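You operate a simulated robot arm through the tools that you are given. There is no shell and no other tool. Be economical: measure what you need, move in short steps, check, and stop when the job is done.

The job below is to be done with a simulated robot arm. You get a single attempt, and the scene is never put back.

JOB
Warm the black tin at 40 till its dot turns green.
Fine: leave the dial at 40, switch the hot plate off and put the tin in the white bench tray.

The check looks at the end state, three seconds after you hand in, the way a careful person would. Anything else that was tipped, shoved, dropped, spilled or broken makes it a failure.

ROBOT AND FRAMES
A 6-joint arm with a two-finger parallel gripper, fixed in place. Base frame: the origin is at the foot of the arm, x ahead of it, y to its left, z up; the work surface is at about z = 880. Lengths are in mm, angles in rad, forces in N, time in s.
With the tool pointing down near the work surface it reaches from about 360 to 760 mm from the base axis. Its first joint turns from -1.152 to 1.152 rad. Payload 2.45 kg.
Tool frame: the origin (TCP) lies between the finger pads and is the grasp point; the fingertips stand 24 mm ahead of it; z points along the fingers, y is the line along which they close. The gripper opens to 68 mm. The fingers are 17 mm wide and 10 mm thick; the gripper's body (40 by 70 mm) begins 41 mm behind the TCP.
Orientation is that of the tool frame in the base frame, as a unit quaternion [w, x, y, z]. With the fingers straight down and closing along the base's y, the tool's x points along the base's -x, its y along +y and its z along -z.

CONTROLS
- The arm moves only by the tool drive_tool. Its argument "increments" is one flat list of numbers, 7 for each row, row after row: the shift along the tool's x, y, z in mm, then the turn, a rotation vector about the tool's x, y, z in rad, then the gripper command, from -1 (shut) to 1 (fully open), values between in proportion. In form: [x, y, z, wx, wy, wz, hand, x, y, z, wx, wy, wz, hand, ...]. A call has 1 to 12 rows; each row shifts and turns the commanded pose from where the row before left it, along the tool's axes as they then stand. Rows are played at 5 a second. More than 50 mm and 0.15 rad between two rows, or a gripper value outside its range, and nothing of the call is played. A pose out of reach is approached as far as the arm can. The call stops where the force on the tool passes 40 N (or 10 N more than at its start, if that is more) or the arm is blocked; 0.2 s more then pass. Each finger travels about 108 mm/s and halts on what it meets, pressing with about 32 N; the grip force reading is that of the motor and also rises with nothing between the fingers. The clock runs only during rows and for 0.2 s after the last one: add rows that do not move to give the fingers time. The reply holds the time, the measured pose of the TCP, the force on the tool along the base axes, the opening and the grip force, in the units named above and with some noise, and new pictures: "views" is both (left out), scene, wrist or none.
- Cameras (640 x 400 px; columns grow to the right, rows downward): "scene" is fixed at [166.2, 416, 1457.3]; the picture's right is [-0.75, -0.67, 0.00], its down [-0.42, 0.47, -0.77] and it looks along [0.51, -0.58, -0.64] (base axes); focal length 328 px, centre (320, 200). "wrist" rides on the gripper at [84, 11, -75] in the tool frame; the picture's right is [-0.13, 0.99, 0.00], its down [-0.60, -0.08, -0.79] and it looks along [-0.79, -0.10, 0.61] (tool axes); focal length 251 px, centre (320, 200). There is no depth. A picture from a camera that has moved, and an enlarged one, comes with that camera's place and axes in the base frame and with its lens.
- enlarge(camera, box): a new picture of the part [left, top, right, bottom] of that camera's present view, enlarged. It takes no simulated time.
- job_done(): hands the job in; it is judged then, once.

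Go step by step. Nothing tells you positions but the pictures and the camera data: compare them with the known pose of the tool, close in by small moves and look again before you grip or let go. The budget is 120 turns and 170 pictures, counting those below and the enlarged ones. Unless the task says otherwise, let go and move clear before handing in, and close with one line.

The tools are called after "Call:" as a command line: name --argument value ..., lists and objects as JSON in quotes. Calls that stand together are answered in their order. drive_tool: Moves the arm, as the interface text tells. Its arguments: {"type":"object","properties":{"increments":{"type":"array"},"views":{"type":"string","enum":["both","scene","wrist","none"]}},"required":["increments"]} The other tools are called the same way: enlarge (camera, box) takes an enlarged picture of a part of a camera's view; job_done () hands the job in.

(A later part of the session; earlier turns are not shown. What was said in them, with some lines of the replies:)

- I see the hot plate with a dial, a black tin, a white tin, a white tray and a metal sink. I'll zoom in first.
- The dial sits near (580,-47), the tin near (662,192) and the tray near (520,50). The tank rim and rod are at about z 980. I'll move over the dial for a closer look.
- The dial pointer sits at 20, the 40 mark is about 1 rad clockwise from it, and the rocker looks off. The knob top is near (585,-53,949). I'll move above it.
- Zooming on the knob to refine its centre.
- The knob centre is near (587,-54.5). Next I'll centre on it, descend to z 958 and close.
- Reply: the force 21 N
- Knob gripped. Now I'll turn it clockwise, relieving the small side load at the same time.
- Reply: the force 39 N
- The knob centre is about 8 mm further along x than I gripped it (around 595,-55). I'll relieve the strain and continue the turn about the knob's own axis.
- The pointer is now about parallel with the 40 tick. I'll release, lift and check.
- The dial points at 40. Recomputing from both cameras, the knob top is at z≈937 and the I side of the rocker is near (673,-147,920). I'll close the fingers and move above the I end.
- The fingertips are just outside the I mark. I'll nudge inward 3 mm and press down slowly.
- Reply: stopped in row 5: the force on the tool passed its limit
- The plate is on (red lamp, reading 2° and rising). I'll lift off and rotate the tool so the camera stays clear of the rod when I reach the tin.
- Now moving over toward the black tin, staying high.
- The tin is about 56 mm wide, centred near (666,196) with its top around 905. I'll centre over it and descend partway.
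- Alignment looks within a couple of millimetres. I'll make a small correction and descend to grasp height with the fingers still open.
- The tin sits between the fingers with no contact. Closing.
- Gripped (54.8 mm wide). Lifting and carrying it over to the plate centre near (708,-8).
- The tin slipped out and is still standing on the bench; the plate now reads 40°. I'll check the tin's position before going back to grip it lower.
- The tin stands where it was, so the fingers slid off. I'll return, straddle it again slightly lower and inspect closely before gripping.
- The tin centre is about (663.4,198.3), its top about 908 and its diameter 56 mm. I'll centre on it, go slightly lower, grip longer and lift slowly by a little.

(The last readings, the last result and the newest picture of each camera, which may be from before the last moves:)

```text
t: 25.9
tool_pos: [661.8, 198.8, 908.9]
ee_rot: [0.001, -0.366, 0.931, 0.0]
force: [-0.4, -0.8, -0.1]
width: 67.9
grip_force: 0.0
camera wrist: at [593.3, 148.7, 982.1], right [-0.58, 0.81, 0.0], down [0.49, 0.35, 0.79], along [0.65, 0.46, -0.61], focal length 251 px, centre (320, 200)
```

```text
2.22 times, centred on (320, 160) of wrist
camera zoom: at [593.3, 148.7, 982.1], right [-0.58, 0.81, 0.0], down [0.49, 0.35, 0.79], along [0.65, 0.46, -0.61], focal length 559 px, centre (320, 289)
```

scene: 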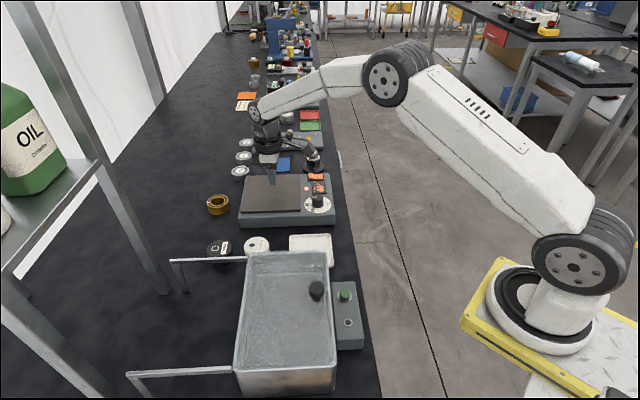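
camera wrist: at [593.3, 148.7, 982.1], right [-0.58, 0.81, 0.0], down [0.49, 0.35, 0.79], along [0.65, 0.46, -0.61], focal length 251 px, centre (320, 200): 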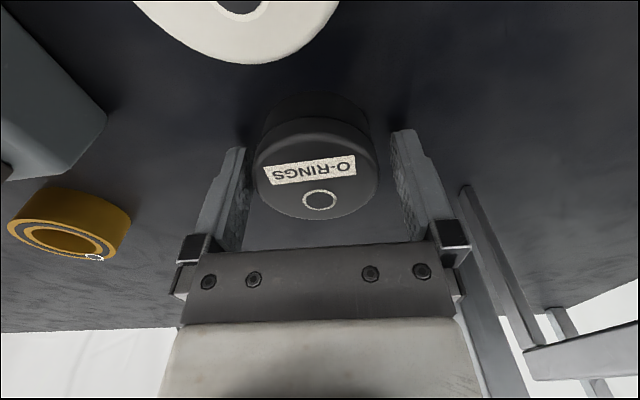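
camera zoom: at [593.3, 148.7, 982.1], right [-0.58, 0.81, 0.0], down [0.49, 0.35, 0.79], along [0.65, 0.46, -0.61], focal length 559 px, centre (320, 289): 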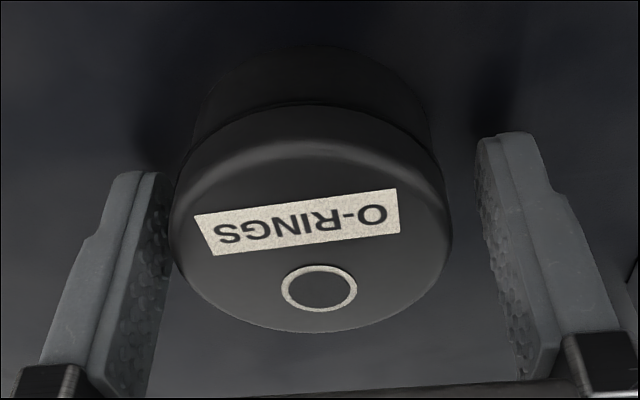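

It's slightly left of centre between the fingers. Correcting by 2.5 mm and closing, then a slow 6 mm lift.

Call:
drive_tool --increments '[0, -2.5, 0, 0, 0, 0, 1, 0, 0, 2, 0, 0, 0, 1, 0, 0, 0, 0, 0, 0, 0.5, 0, 0, 0, 0, 0, 0, -1, 0, 0, 0, 0, 0, 0, -1, 0, 0, 0, 0, 0, 0, -1, 0, 0, 0, 0, 0, 0, -1]' --views "wrist"

Call:
enlarge --camera "wrist" --box '[200, 70, 440, 250]'

Call:
drive_tool --increments '[0, 0, -2, 0, 0, 0, -1, 0, 0, -2, 0, 0, 0, -1, 0, 0, -3, 0, 0, 0, -1, 0, 0, -3, 0, 0, 0, -1, 0, 0, 0, 0, 0, 0, -1]' --views "wrist"

```text
t: 27.5
tool_pos: [664.2, 198.0, 905.4]
ee_rot: [0.0, -0.365, 0.931, -0.002]
force: [0.2, 1.3, 0.5]
width: 55.0
grip_force: 31.7
camera wrist: at [595.0, 146.9, 980.2], right [-0.58, 0.81, 0.0], down [0.49, 0.35, 0.79], along [0.65, 0.46, -0.61], focal length 251 px, centre (320, 200)
```

wrist: 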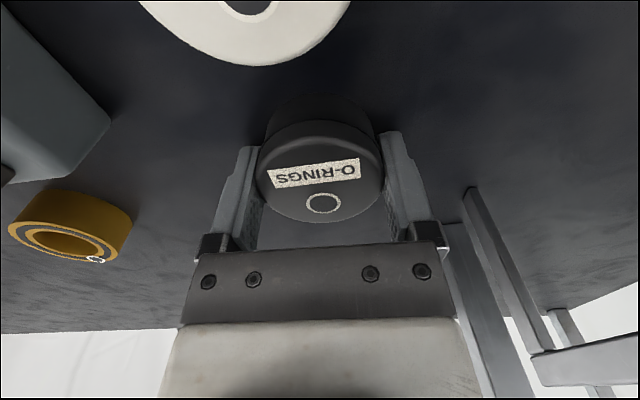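

```text
2.22 times, centred on (320, 160) of wrist
camera zoom: at [595.0, 146.9, 980.2], right [-0.58, 0.81, 0.0], down [0.49, 0.35, 0.79], along [0.65, 0.46, -0.61], focal length 559 px, centre (320, 289)
```

zoom: 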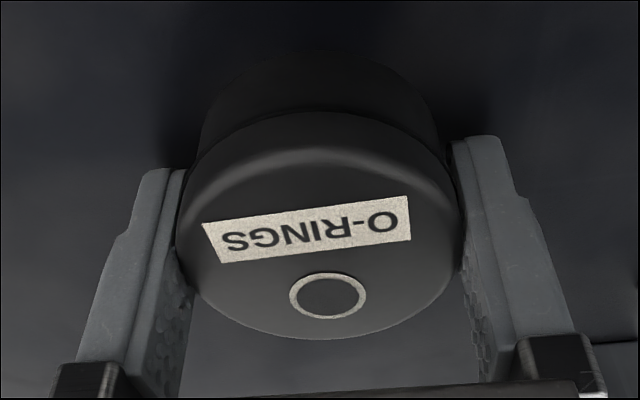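

```text
t: 28.7
tool_pos: [663.0, 196.9, 916.3]
ee_rot: [0.001, -0.366, 0.931, -0.001]
force: [-1.2, 0.3, -1.1]
width: 55.0
grip_force: 32.2
camera wrist: at [594.8, 147.0, 989.9], right [-0.58, 0.81, 0.0], down [0.49, 0.35, 0.79], along [0.65, 0.46, -0.61], focal length 251 px, centre (320, 200)
```

wrist: 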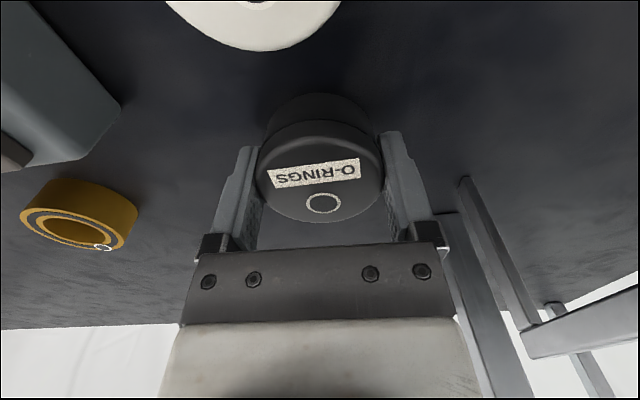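

The tin is coming up with the gripper this time. Lifting further at moderate speed.

Call:
drive_tool --increments '[0, 0, -8, 0, 0, 0, -1, 0, 0, -14, 0, 0, 0, -1, 0, 0, -18, 0, 0, 0, -1, 0, 0, -18, 0, 0, 0, -1, 0, 0, -14, 0, 0, 0, -1, 0, 0, -8, 0, 0, 0, -1, 0, 0, 0, 0, 0, 0, -1]' --views "wrist"

```text
t: 30.3
tool_pos: [662.4, 197.9, 996.9]
ee_rot: [0.002, -0.366, 0.931, -0.001]
force: [-0.2, -0.2, 0.1]
width: 54.8
grip_force: 32.2
camera wrist: at [594.3, 146.9, 1070.3], right [-0.58, 0.81, 0.0], down [0.49, 0.35, 0.79], along [0.65, 0.46, -0.61], focal length 251 px, centre (320, 200)
```

wrist: 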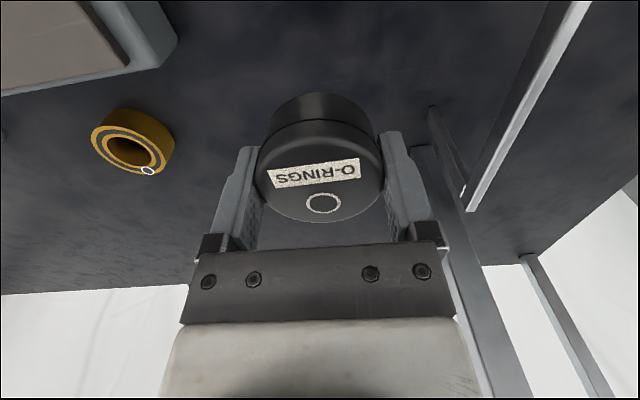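

Held firmly. Carrying to the plate.

Call:
drive_tool --increments '[8, -13.7, 0, 0, 0, 0, -1, 13.4, -22.7, 0, 0, 0, 0, -1, 13.4, -22.7, 0, 0, 0, 0, -1, 13.4, -22.7, 0, 0, 0, 0, -1, 13.4, -22.7, 0, 0, 0, 0, -1, 13.4, -22.7, 0, 0, 0, 0, -1, 13.4, -22.7, 0, 0, 0, 0, -1, 11, -18.2, 0, 0, 0, 0, -1, 8, -13.3, 0, 0, 0, 0, -1, 0, 0, 0, 0, 0, 0, -1]'

Call:
enlarge --camera "scene" --box '[200, 130, 350, 235]'

```text
t: 32.5
tool_pos: [707.7, -9.1, 997.1]
ee_rot: [0.001, -0.366, 0.931, -0.001]
force: [-0.4, -0.1, -1.1]
width: 54.6
grip_force: 31.6
camera wrist: at [639.3, -58.8, 1069.9], right [-0.58, 0.81, 0.0], down [0.49, 0.35, 0.79], along [0.65, 0.46, -0.61], focal length 251 px, centre (320, 200)
```

scene: 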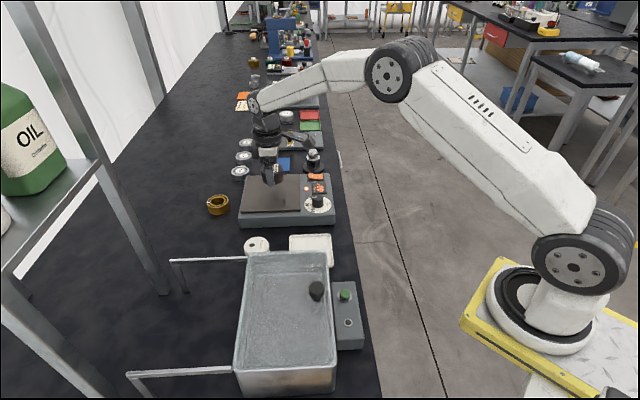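
wrist: 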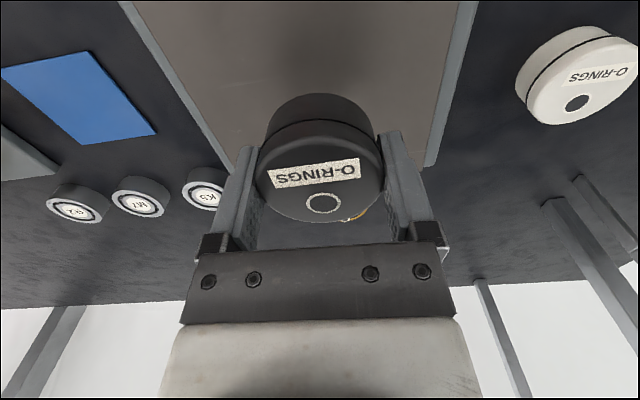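

```text
3.81 times, centred on (275, 182) of scene
camera zoom: at [166.2, 416.0, 1457.3], right [-0.75, -0.67, 0.0], down [-0.42, 0.47, -0.77], along [0.51, -0.58, -0.64], focal length 1248 px, centre (491, 267)
```

zoom: 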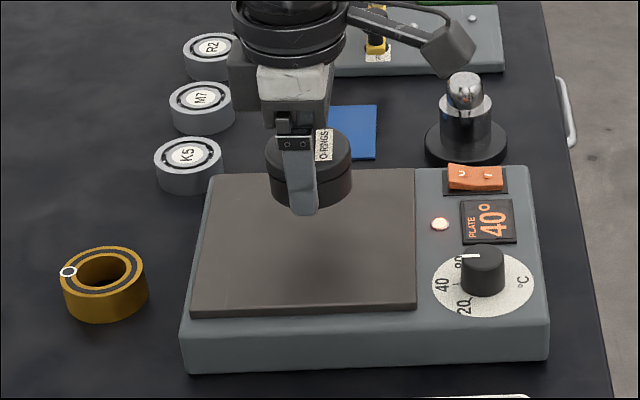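

Over the plate centre, with the display at 40°. Lowering until contact.

Call:
drive_tool --increments '[0, 0, 15, 0, 0, 0, -1, 0, 0, 15, 0, 0, 0, -1, 0, 0, 10, 0, 0, 0, -1, 0, 0, 4, 0, 0, 0, -1, 0, 0, 2, 0, 0, 0, -1, 0, 0, 1.5, 0, 0, 0, -1, 0, 0, 1.5, 0, 0, 0, -1, 0, 0, 0, 0, 0, 0, -1]'

Call:
enlarge --camera "scene" --box '[200, 130, 350, 235]'

```text
t: 34.3
tool_pos: [708.9, -8.6, 951.1]
ee_rot: [0.004, -0.366, 0.931, -0.002]
force: [-4.9, 2.4, 33.3]
width: 54.9
grip_force: 32.2
camera wrist: at [640.4, -58.6, 1024.5], right [-0.58, 0.81, -0.01], down [0.49, 0.35, 0.8], along [0.65, 0.46, -0.6], focal length 251 px, centre (320, 200)
```

scene: 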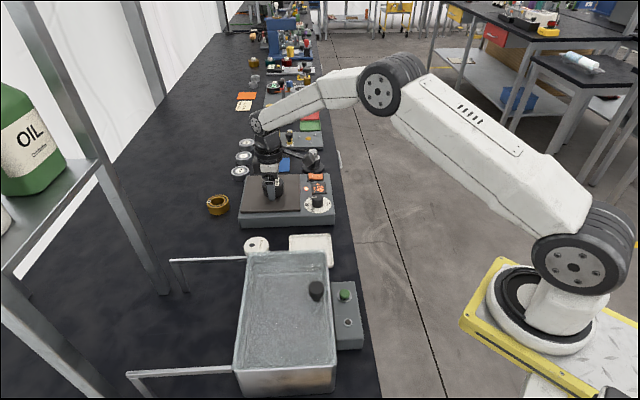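
wrist: 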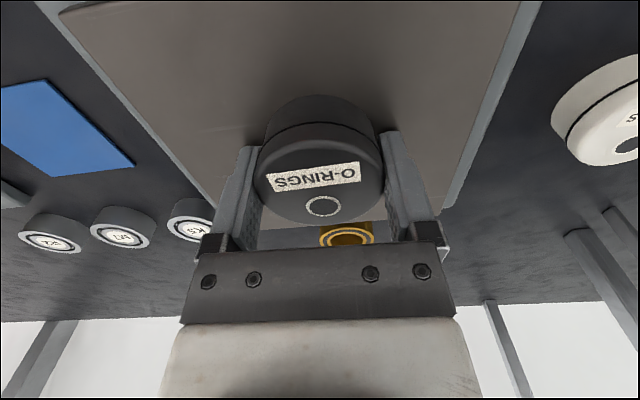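

```text
3.81 times, centred on (275, 182) of scene
camera zoom: at [165.2, 416.1, 1457.4], right [-0.75, -0.67, 0.0], down [-0.42, 0.47, -0.77], along [0.51, -0.58, -0.64], focal length 1248 px, centre (491, 267)
```

zoom: 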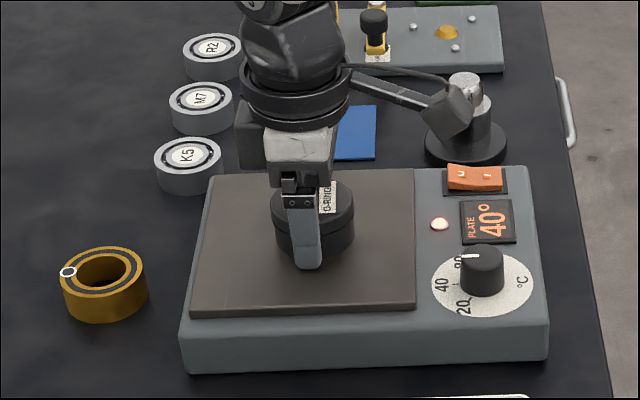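

It's on the plate. Relieving the pressure, letting go and rising a little to watch the dot.

Call:
drive_tool --increments '[0, 0, -2, 0, 0, 0, -1, 0, 0, 0, 0, 0, 0, 0, 0, 0, 0, 0, 0, 0, 1, 0, 0, 0, 0, 0, 0, 1, 0, 0, -10, 0, 0, 0, 1, 0, 0, -25, 0, 0, 0, 1, 0, 0, -25, 0, 0, 0, 1, 0, 0, 0, 0, 0, 0, 1]'

Call:
enlarge --camera "wrist" --box '[240, 20, 400, 150]'

```text
t: 36.1
tool_pos: [706.9, -6.9, 1009.2]
ee_rot: [0.0, -0.366, 0.931, -0.001]
force: [0.5, -0.7, -0.2]
width: 68.1
grip_force: 0.1
camera wrist: at [639.5, -58.6, 1083.2], right [-0.58, 0.81, 0.0], down [0.5, 0.35, 0.79], along [0.65, 0.46, -0.61], focal length 251 px, centre (320, 200)
```

scene: 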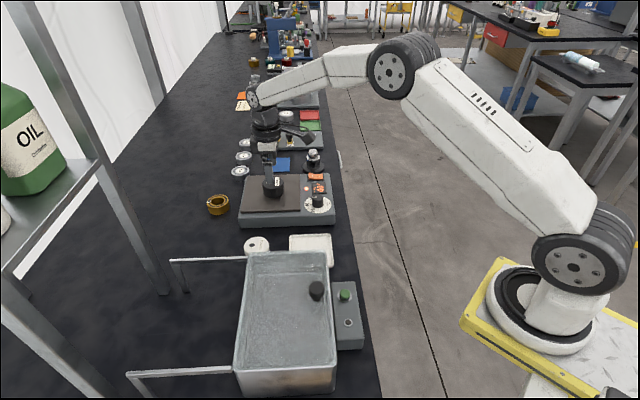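
wrist: 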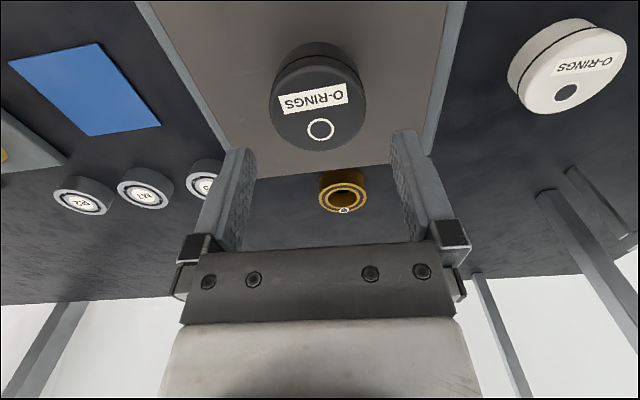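

```text
3.08 times, centred on (320, 85) of wrist
camera zoom: at [639.5, -58.6, 1083.2], right [-0.58, 0.81, 0.0], down [0.5, 0.35, 0.79], along [0.65, 0.46, -0.61], focal length 774 px, centre (320, 554)
```

zoom: 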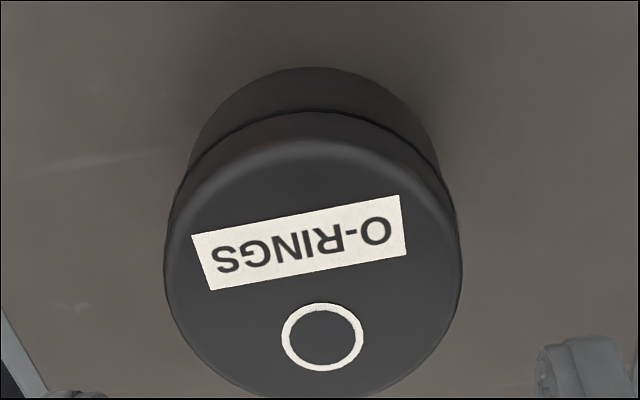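

The tin stands well on the plate with its dot still dark, so I'll wait.

Call:
drive_tool --increments '[0, 0, 0, 0, 0, 0, 1, 0, 0, 0, 0, 0, 0, 1, 0, 0, 0, 0, 0, 0, 1, 0, 0, 0, 0, 0, 0, 1, 0, 0, 0, 0, 0, 0, 1, 0, 0, 0, 0, 0, 0, 1, 0, 0, 0, 0, 0, 0, 1, 0, 0, 0, 0, 0, 0, 1, 0, 0, 0, 0, 0, 0, 1, 0, 0, 0, 0, 0, 0, 1, 0, 0, 0, 0, 0, 0, 1, 0, 0, 0, 0, 0, 0, 1]' --views "none"

Call:
drive_tool --increments '[0, 0, 0, 0, 0, 0, 1, 0, 0, 0, 0, 0, 0, 1, 0, 0, 0, 0, 0, 0, 1, 0, 0, 0, 0, 0, 0, 1, 0, 0, 0, 0, 0, 0, 1, 0, 0, 0, 0, 0, 0, 1, 0, 0, 0, 0, 0, 0, 1, 0, 0, 0, 0, 0, 0, 1, 0, 0, 0, 0, 0, 0, 1, 0, 0, 0, 0, 0, 0, 1, 0, 0, 0, 0, 0, 0, 1, 0, 0, 0, 0, 0, 0, 1]' --views "wrist"

Call:
enlarge --camera "scene" --box '[230, 150, 350, 235]'

```text
t: 38.7
tool_pos: [708.9, -8.0, 1009.5]
ee_rot: [0.001, -0.365, 0.931, -0.001]
force: [-0.8, 0.7, -0.4]
width: 67.9
grip_force: 0.0
```

```text
t: 41.3
tool_pos: [707.9, -7.8, 1008.8]
ee_rot: [0.0, -0.366, 0.931, -0.001]
force: [-0.5, -0.3, -0.1]
width: 68.1
grip_force: 0.1
camera wrist: at [639.8, -58.6, 1083.3], right [-0.58, 0.81, 0.0], down [0.49, 0.35, 0.79], along [0.65, 0.46, -0.61], focal length 251 px, centre (320, 200)
```

wrist: 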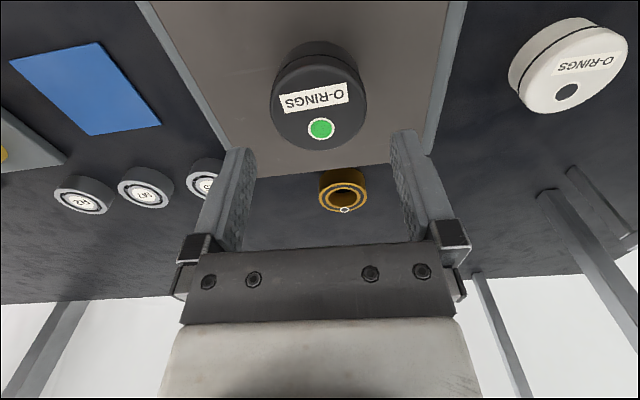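

```text
4.71 times, centred on (290, 192) of scene
camera zoom: at [166.2, 416.0, 1457.3], right [-0.75, -0.67, 0.0], down [-0.42, 0.47, -0.77], along [0.51, -0.58, -0.64], focal length 1542 px, centre (461, 235)
```

zoom: 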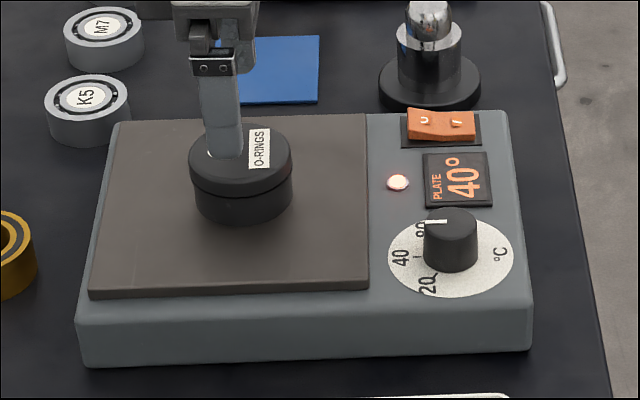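

The dot is green. Picking the tin up again right away.

Call:
drive_tool --increments '[0, 0, 20, 0, 0, 0, 1, 0, 0, 20, 0, 0, 0, 1, 0, 0, 12, 0, 0, 0, 1, 0, 0, 6, 0, 0, 0, 1, 0, 0, 0, 0, 0, 0, 0.5, 0, 0, 0, 0, 0, 0, -1, 0, 0, 0, 0, 0, 0, -1, 0, 0, 0, 0, 0, 0, -1, 0, 0, -3, 0, 0, 0, -1, 0, 0, -4, 0, 0, 0, -1, 0, 0, -8, 0, 0, 0, -1, 0, 0, -12, 0, 0, 0, -1]' --views "wrist"

```text
t: 43.9
tool_pos: [708.6, -8.0, 978.4]
ee_rot: [0.001, -0.366, 0.93, 0.0]
force: [-0.5, -0.3, -0.6]
width: 54.8
grip_force: 32.1
camera wrist: at [640.1, -58.6, 1052.2], right [-0.58, 0.81, 0.0], down [0.49, 0.35, 0.79], along [0.65, 0.46, -0.61], focal length 251 px, centre (320, 200)
```

wrist: 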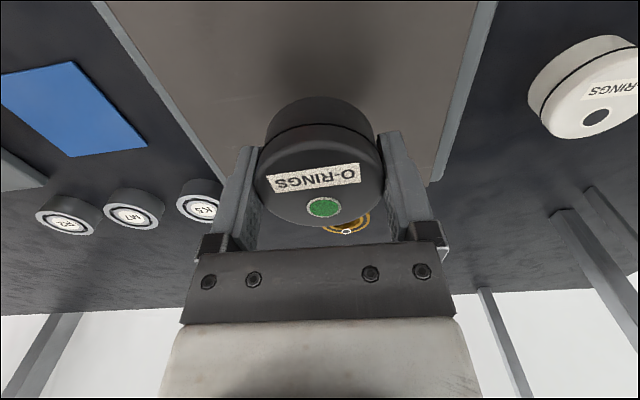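

Held, still green. Lifting and moving to above the tray, centred near (523,51).

Call:
drive_tool --increments '[0, 0, -15, 0, 0, 0, -1, 0, 0, -20, 0, 0, 0, -1, 8, 14, 0, 0, 0, 0, -1, 12, 21.5, 0, 0, 0, 0, -1, 13, 23, 0, 0, 0, 0, -1, 13, 23, 0, 0, 0, 0, -1, 13, 23, 0, 0, 0, 0, -1, 13, 23, 0, 0, 0, 0, -1, 12, 21.5, 0, 0, 0, 0, -1, 11.4, 20.8, 0, 0, 0, 0, -1, 0, 0, 0, 0, 0, 0, -1]'

Call:
enlarge --camera "scene" --box '[220, 160, 370, 265]'

```text
t: 46.3
tool_pos: [521.6, 51.2, 1013.9]
ee_rot: [0.001, -0.366, 0.931, -0.001]
force: [0.0, 0.1, -1.2]
width: 54.9
grip_force: 31.9
camera wrist: at [453.3, 0.7, 1087.6], right [-0.58, 0.81, 0.0], down [0.49, 0.35, 0.79], along [0.65, 0.46, -0.61], focal length 251 px, centre (320, 200)
```

scene: 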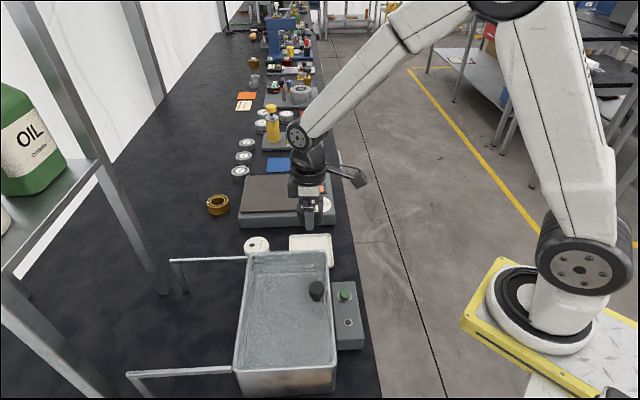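
wrist: 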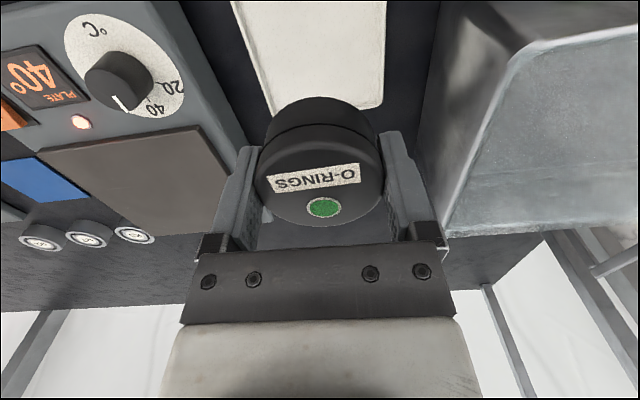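

```text
3.81 times, centred on (295, 212) of scene
camera zoom: at [166.2, 416.0, 1457.3], right [-0.75, -0.67, 0.0], down [-0.42, 0.47, -0.77], along [0.51, -0.58, -0.64], focal length 1248 px, centre (415, 152)
```

zoom: 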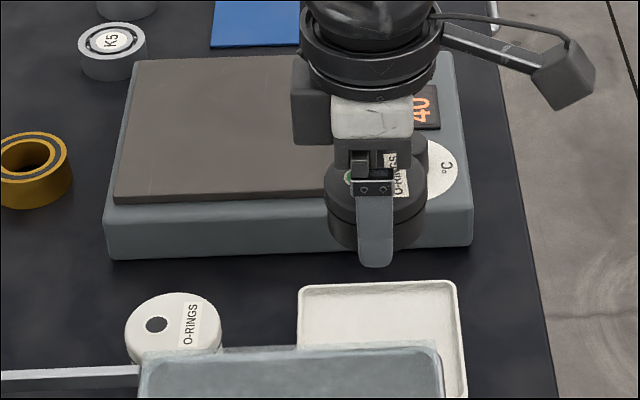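

Tray is aligned laterally. I'll shift 3 mm and lower with care, staying clear of the tank.

Call:
drive_tool --increments '[3, 0, 15, 0, 0, 0, -1, 0, 0, 20, 0, 0, 0, -1, 0, 0, 20, 0, 0, 0, -1, 0, 0, 20, 0, 0, 0, -1, 0, 0, 10, 0, 0, 0, -1, 0, 0, 5, 0, 0, 0, -1, 0, 0, 0, 0, 0, 0, -1]'

Call:
enlarge --camera "wrist" --box '[200, 0, 440, 200]'

Call:
enlarge --camera "scene" --box '[220, 160, 370, 265]'

```text
t: 47.9
tool_pos: [522.6, 49.2, 924.0]
ee_rot: [0.001, -0.366, 0.931, -0.001]
force: [-0.1, -0.3, -0.8]
width: 54.9
grip_force: 32.2
camera wrist: at [452.4, -1.3, 996.8], right [-0.58, 0.81, 0.0], down [0.49, 0.35, 0.79], along [0.65, 0.46, -0.61], focal length 251 px, centre (320, 200)
```

scene: 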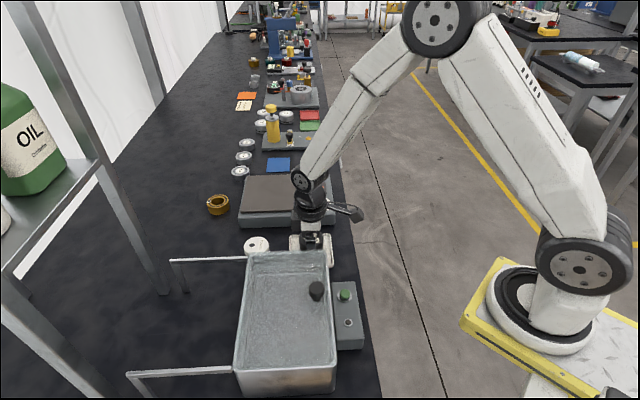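
wrist: 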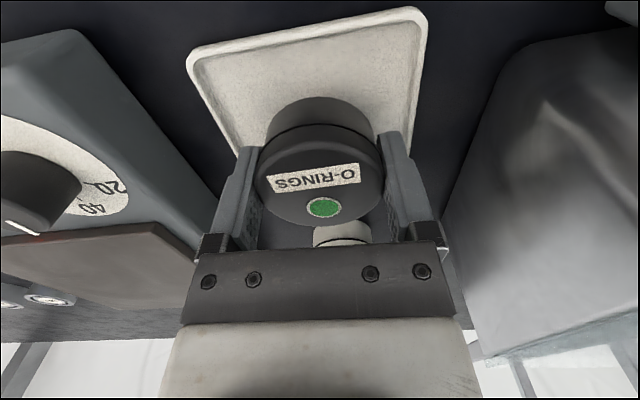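

```text
2.00 times, centred on (320, 100) of wrist
camera zoom: at [452.4, -1.3, 996.8], right [-0.58, 0.81, 0.0], down [0.49, 0.35, 0.79], along [0.65, 0.46, -0.61], focal length 503 px, centre (320, 400)
```

zoom: 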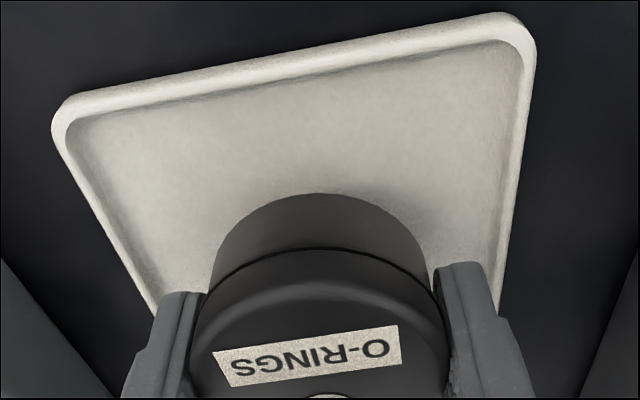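

```text
3.81 times, centred on (295, 212) of scene
camera zoom: at [166.2, 416.0, 1457.3], right [-0.75, -0.67, 0.0], down [-0.42, 0.47, -0.77], along [0.51, -0.58, -0.64], focal length 1248 px, centre (415, 152)
```

zoom: 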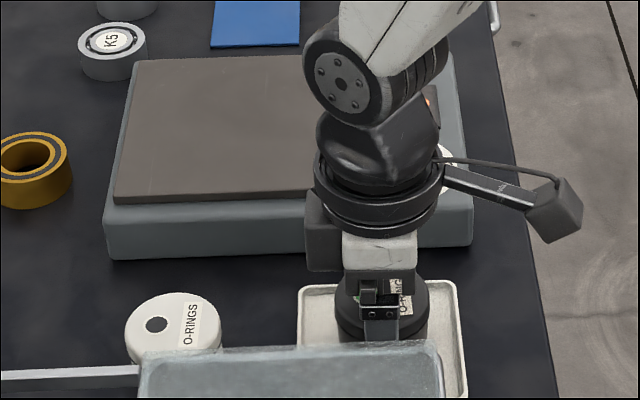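

Centred in the tray. Final lowering in small steps until contact.

Call:
drive_tool --increments '[0, 0, 4, 0, 0, 0, -1, 0, 0, 4, 0, 0, 0, -1, 0, 0, 2, 0, 0, 0, -1, 0, 0, 1.5, 0, 0, 0, -1, 0, 0, 0, 0, 0, 0, -1]' --views "wrist"

```text
t: 49.1
tool_pos: [520.2, 48.5, 911.9]
ee_rot: [0.002, -0.365, 0.931, 0.0]
force: [0.4, 0.7, -0.2]
width: 54.5
grip_force: 31.8
camera wrist: at [452.1, -1.7, 985.3], right [-0.58, 0.81, 0.0], down [0.49, 0.35, 0.79], along [0.65, 0.46, -0.61], focal length 251 px, centre (320, 200)
```

wrist: 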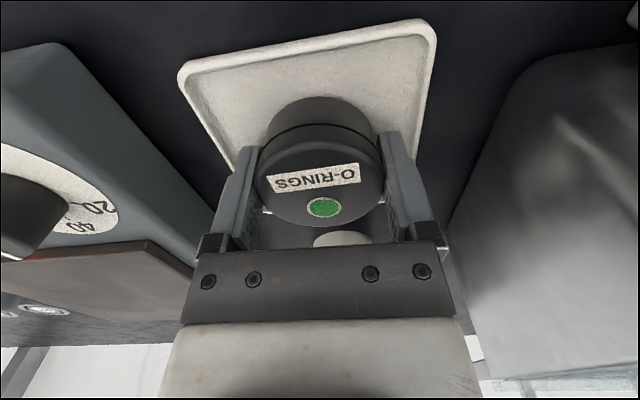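

Call:
drive_tool --increments '[0, 0, 1.2, 0, 0, 0, -1, 0, 0, 1, 0, 0, 0, -1, 0, 0, 0, 0, 0, 0, -1]' --views "none"

```text
t: 49.9
tool_pos: [519.9, 48.6, 908.5]
ee_rot: [0.001, -0.365, 0.931, -0.001]
force: [1.0, 0.4, -0.2]
width: 54.8
grip_force: 31.4
```

No contact yet at 908.5, so I'll lower a little more.

Call:
drive_tool --increments '[0, 0, 0.8, 0, 0, 0, -1, 0, 0, 0.8, 0, 0, 0, -1, 0, 0, 0, 0, 0, 0, -1]' --views "wrist"

```text
t: 50.7
tool_pos: [519.9, 48.2, 907.2]
ee_rot: [0.0, -0.366, 0.931, -0.001]
force: [-7.3, 0.0, 20.7]
width: 54.7
grip_force: 32.1
camera wrist: at [452.0, -1.7, 982.1], right [-0.58, 0.81, 0.0], down [0.49, 0.35, 0.79], along [0.65, 0.46, -0.61], focal length 251 px, centre (320, 200)
```

wrist: 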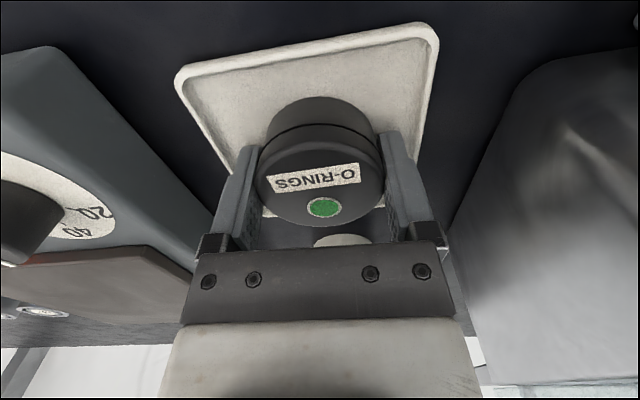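

Contact with the tray floor. I'll relieve slightly, open just enough and rise straight up.

Call:
drive_tool --increments '[0, 0, -1.2, 0, 0, 0, -1, 0, 0, 0, 0, 0, 0, 0.68, 0, 0, 0, 0, 0, 0, 0.72, 0, 0, 0, 0, 0, 0, 0.72, 0, 0, -5, 0, 0, 0, 0.72, 0, 0, -15, 0, 0, 0, 0.72, 0, 0, -30, 0, 0, 0, 0.72, 0, 0, -40, 0, 0, 0, 0.72, 0, 0, -40, 0, 0, 0, 0.72, 0, 0, 0, 0, 0, 0, 0.72]'

Call:
enlarge --camera "wrist" --box '[200, 0, 440, 150]'

```text
t: 52.9
tool_pos: [519.7, 47.6, 1038.9]
ee_rot: [0.001, -0.366, 0.931, -0.001]
force: [-0.1, -1.1, -0.7]
width: 58.3
grip_force: 0.1
camera wrist: at [451.9, -2.4, 1112.5], right [-0.58, 0.81, 0.0], down [0.49, 0.35, 0.79], along [0.65, 0.46, -0.61], focal length 251 px, centre (320, 200)
```

scene: 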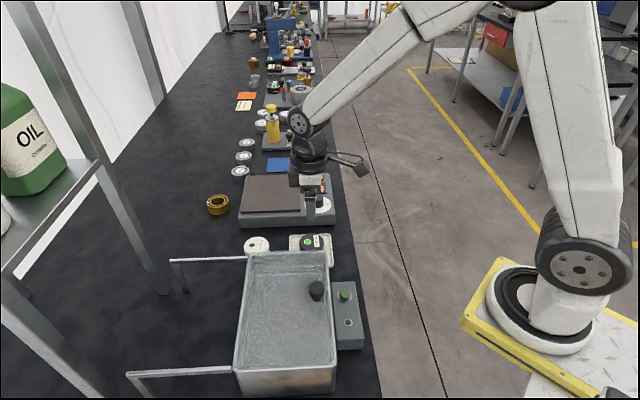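
wrist: 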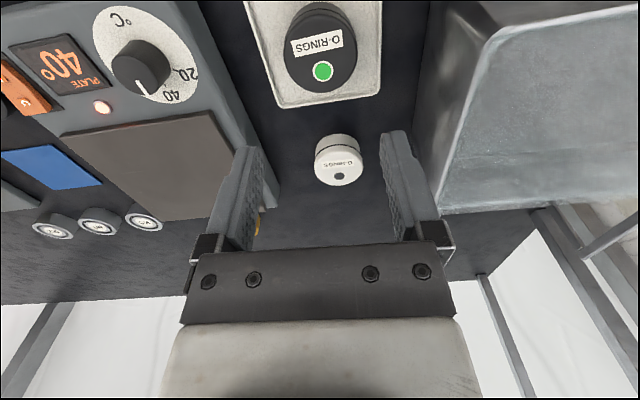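

```text
2.67 times, centred on (320, 75) of wrist
camera zoom: at [451.9, -2.4, 1112.5], right [-0.58, 0.81, 0.0], down [0.49, 0.35, 0.79], along [0.65, 0.46, -0.61], focal length 670 px, centre (320, 533)
```

zoom: 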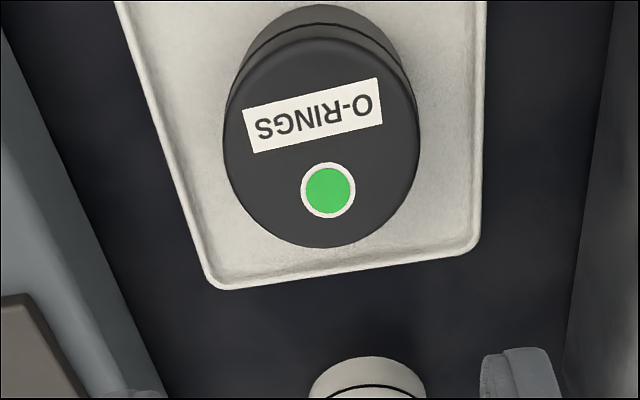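

The tin sits flat in the tray with a green dot. Next I'll close the fingers and go above the O end of the rocker, near (690,-130).

Call:
drive_tool --increments '[-0.6, -41, 0, 0, 0, 0, -1, -0.6, -41, 0, 0, 0, 0, -1, -0.6, -41, 0, 0, 0, 0, -1, -0.6, -41, 0, 0, 0, 0, -1, -0.6, -41, 0, 0, 0, 0, -1, -0.7, -41.2, 0, 0, 0, 0, -1, 0, 0, 35, 0, 0, 0, -1, 0, 0, 35, 0, 0, 0, -1, 0, 0, 0, 0, 0, 0, -1]'

Call:
enlarge --camera "scene" --box '[280, 140, 350, 215]'

Call:
enlarge --camera "wrist" --box '[220, 60, 420, 200]'

```text
t: 54.9
tool_pos: [692.0, -127.6, 967.5]
ee_rot: [0.001, -0.366, 0.931, -0.001]
force: [-0.3, 0.2, -0.3]
width: 0.1
grip_force: 23.7
camera wrist: at [622.2, -178.8, 1042.0], right [-0.58, 0.81, 0.0], down [0.49, 0.35, 0.79], along [0.65, 0.46, -0.61], focal length 251 px, centre (320, 200)
```

scene: 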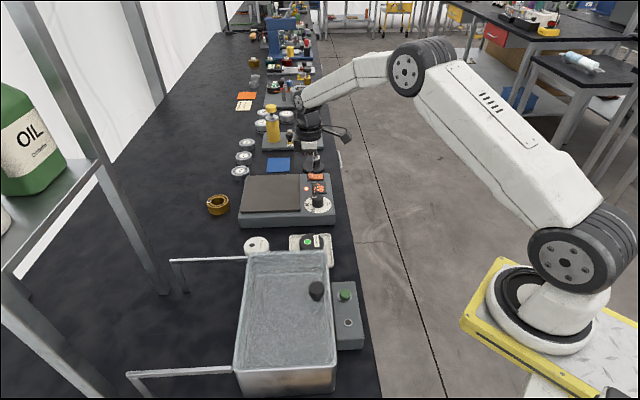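
wrist: 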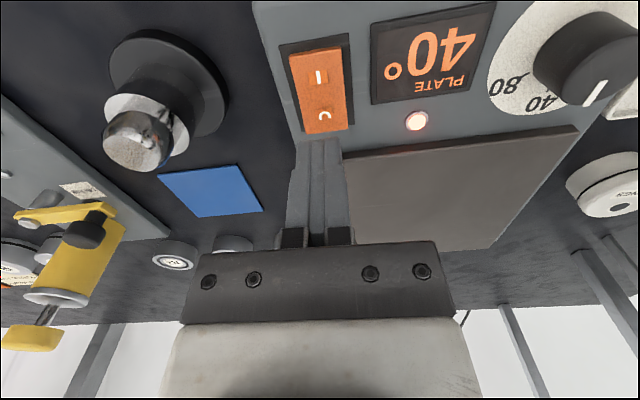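

```text
5.33 times, centred on (315, 178) of scene
camera zoom: at [166.2, 416.0, 1457.3], right [-0.75, -0.67, 0.0], down [-0.42, 0.47, -0.77], along [0.51, -0.58, -0.64], focal length 1747 px, centre (347, 320)
```

zoom: 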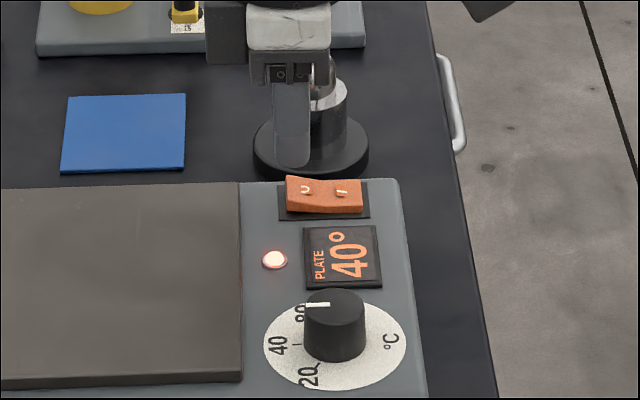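

```text
2.86 times, centred on (320, 130) of wrist
camera zoom: at [622.2, -178.8, 1042.0], right [-0.58, 0.81, 0.0], down [0.49, 0.35, 0.79], along [0.65, 0.46, -0.61], focal length 718 px, centre (320, 400)
```

zoom: 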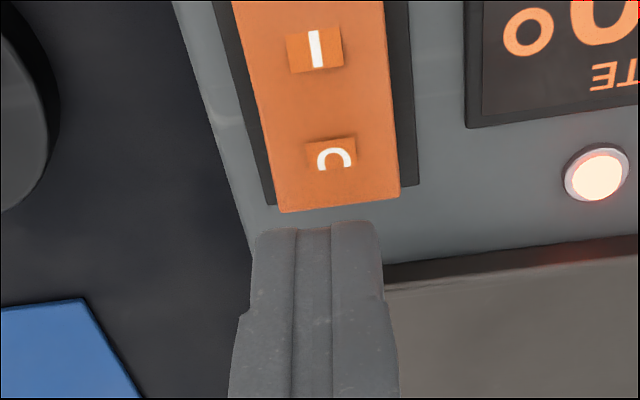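

The fingertips are just outside the O mark. I'll make a small correction and press gently.

Call:
drive_tool --increments '[1.5, 2, 8, 0, 0, 0, -1, 0, 0, 8, 0, 0, 0, -1, 0, 0, 3, 0, 0, 0, -1, 0, 0, 2, 0, 0, 0, -1, 0, 0, 2, 0, 0, 0, -1, 0, 0, 2, 0, 0, 0, -1]'

Call:
enlarge --camera "scene" --box '[280, 140, 350, 215]'

```text
t: 56.4
tool_pos: [691.0, -128.8, 949.7]
ee_rot: [0.004, -0.365, 0.931, -0.002]
force: [-1.2, 1.2, 4.4]
width: 0.0
grip_force: 24.2
stopped in row 6: the force on the tool passed its limit (the readings are from after the stop); the commanded pose is now the measured one
camera wrist: at [621.5, -178.8, 1023.2], right [-0.58, 0.81, -0.01], down [0.49, 0.36, 0.8], along [0.65, 0.46, -0.6], focal length 251 px, centre (320, 200)
```

scene: 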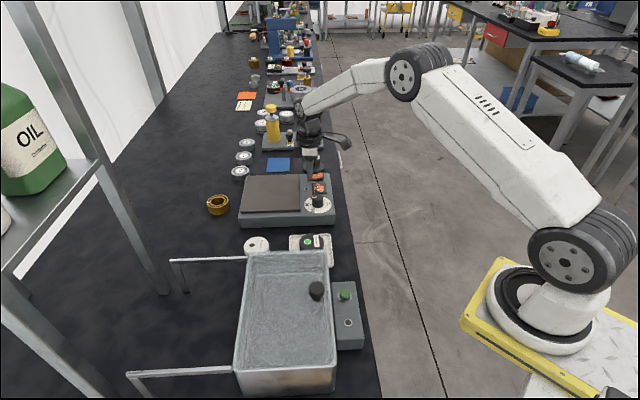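
wrist: 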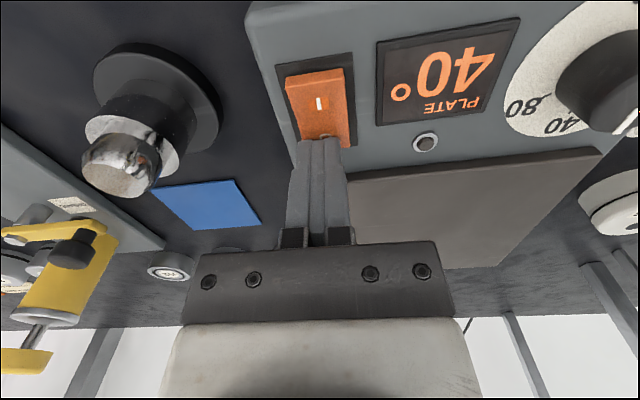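

```text
5.33 times, centred on (315, 178) of scene
camera zoom: at [166.1, 416.0, 1457.3], right [-0.75, -0.67, 0.0], down [-0.42, 0.47, -0.77], along [0.51, -0.58, -0.64], focal length 1747 px, centre (347, 320)
```

zoom: 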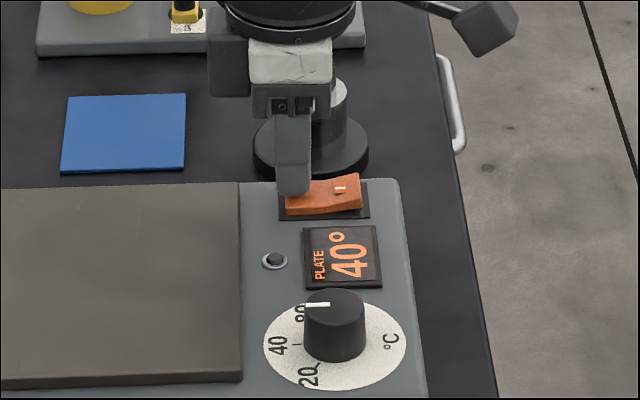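

The lamp is out, so the plate is off. I'll lift clear and take a last look.

Call:
drive_tool --increments '[0, 0, -30, 0, 0, 0, -1, 0, 0, -45, 0, 0, 0, -1, 0, 0, -45, 0, 0, 0, -1, 0, 0, 0, 0, 0, 0, -1]' --views "scene"

Call:
enlarge --camera "scene" --box '[200, 150, 360, 260]'

```text
t: 57.4
tool_pos: [689.8, -128.4, 1069.3]
ee_rot: [0.003, -0.366, 0.931, -0.003]
force: [-1.0, -0.3, -0.1]
width: 0.1
grip_force: 23.5
```

scene: 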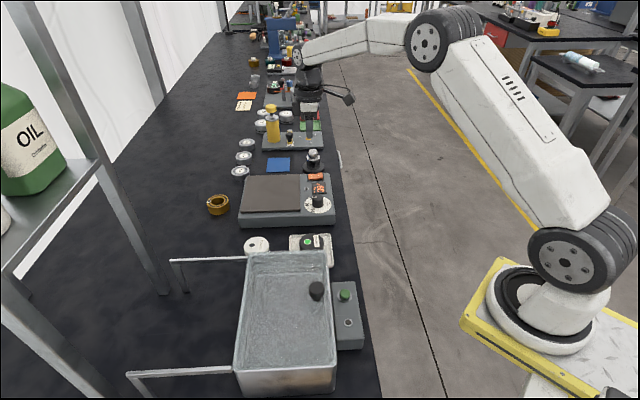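

```text
3.64 times, centred on (280, 205) of scene
camera zoom: at [166.2, 416.0, 1457.3], right [-0.75, -0.67, 0.0], down [-0.42, 0.47, -0.77], along [0.51, -0.58, -0.64], focal length 1191 px, centre (466, 182)
```

zoom: 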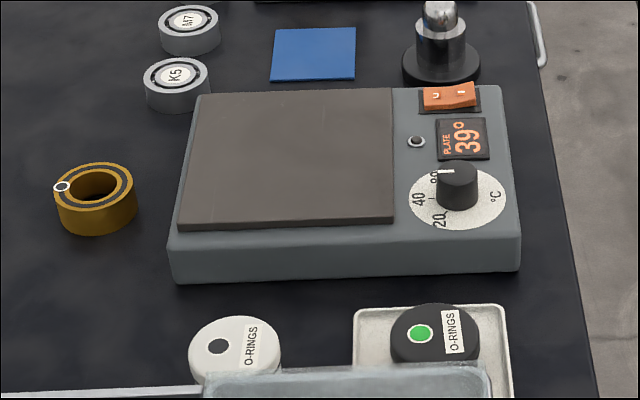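

Everything looks right: the dot is green, the tin is in the tray, the plate is off and cooling at 39°, and the dial points at 40. Handing in.

Call:
job_done

```text
The job is handed in.
```

The black tin was warmed at 40 until its dot turned green and is now in the white bench tray, with the dial left at 40 and the hot plate switched off.
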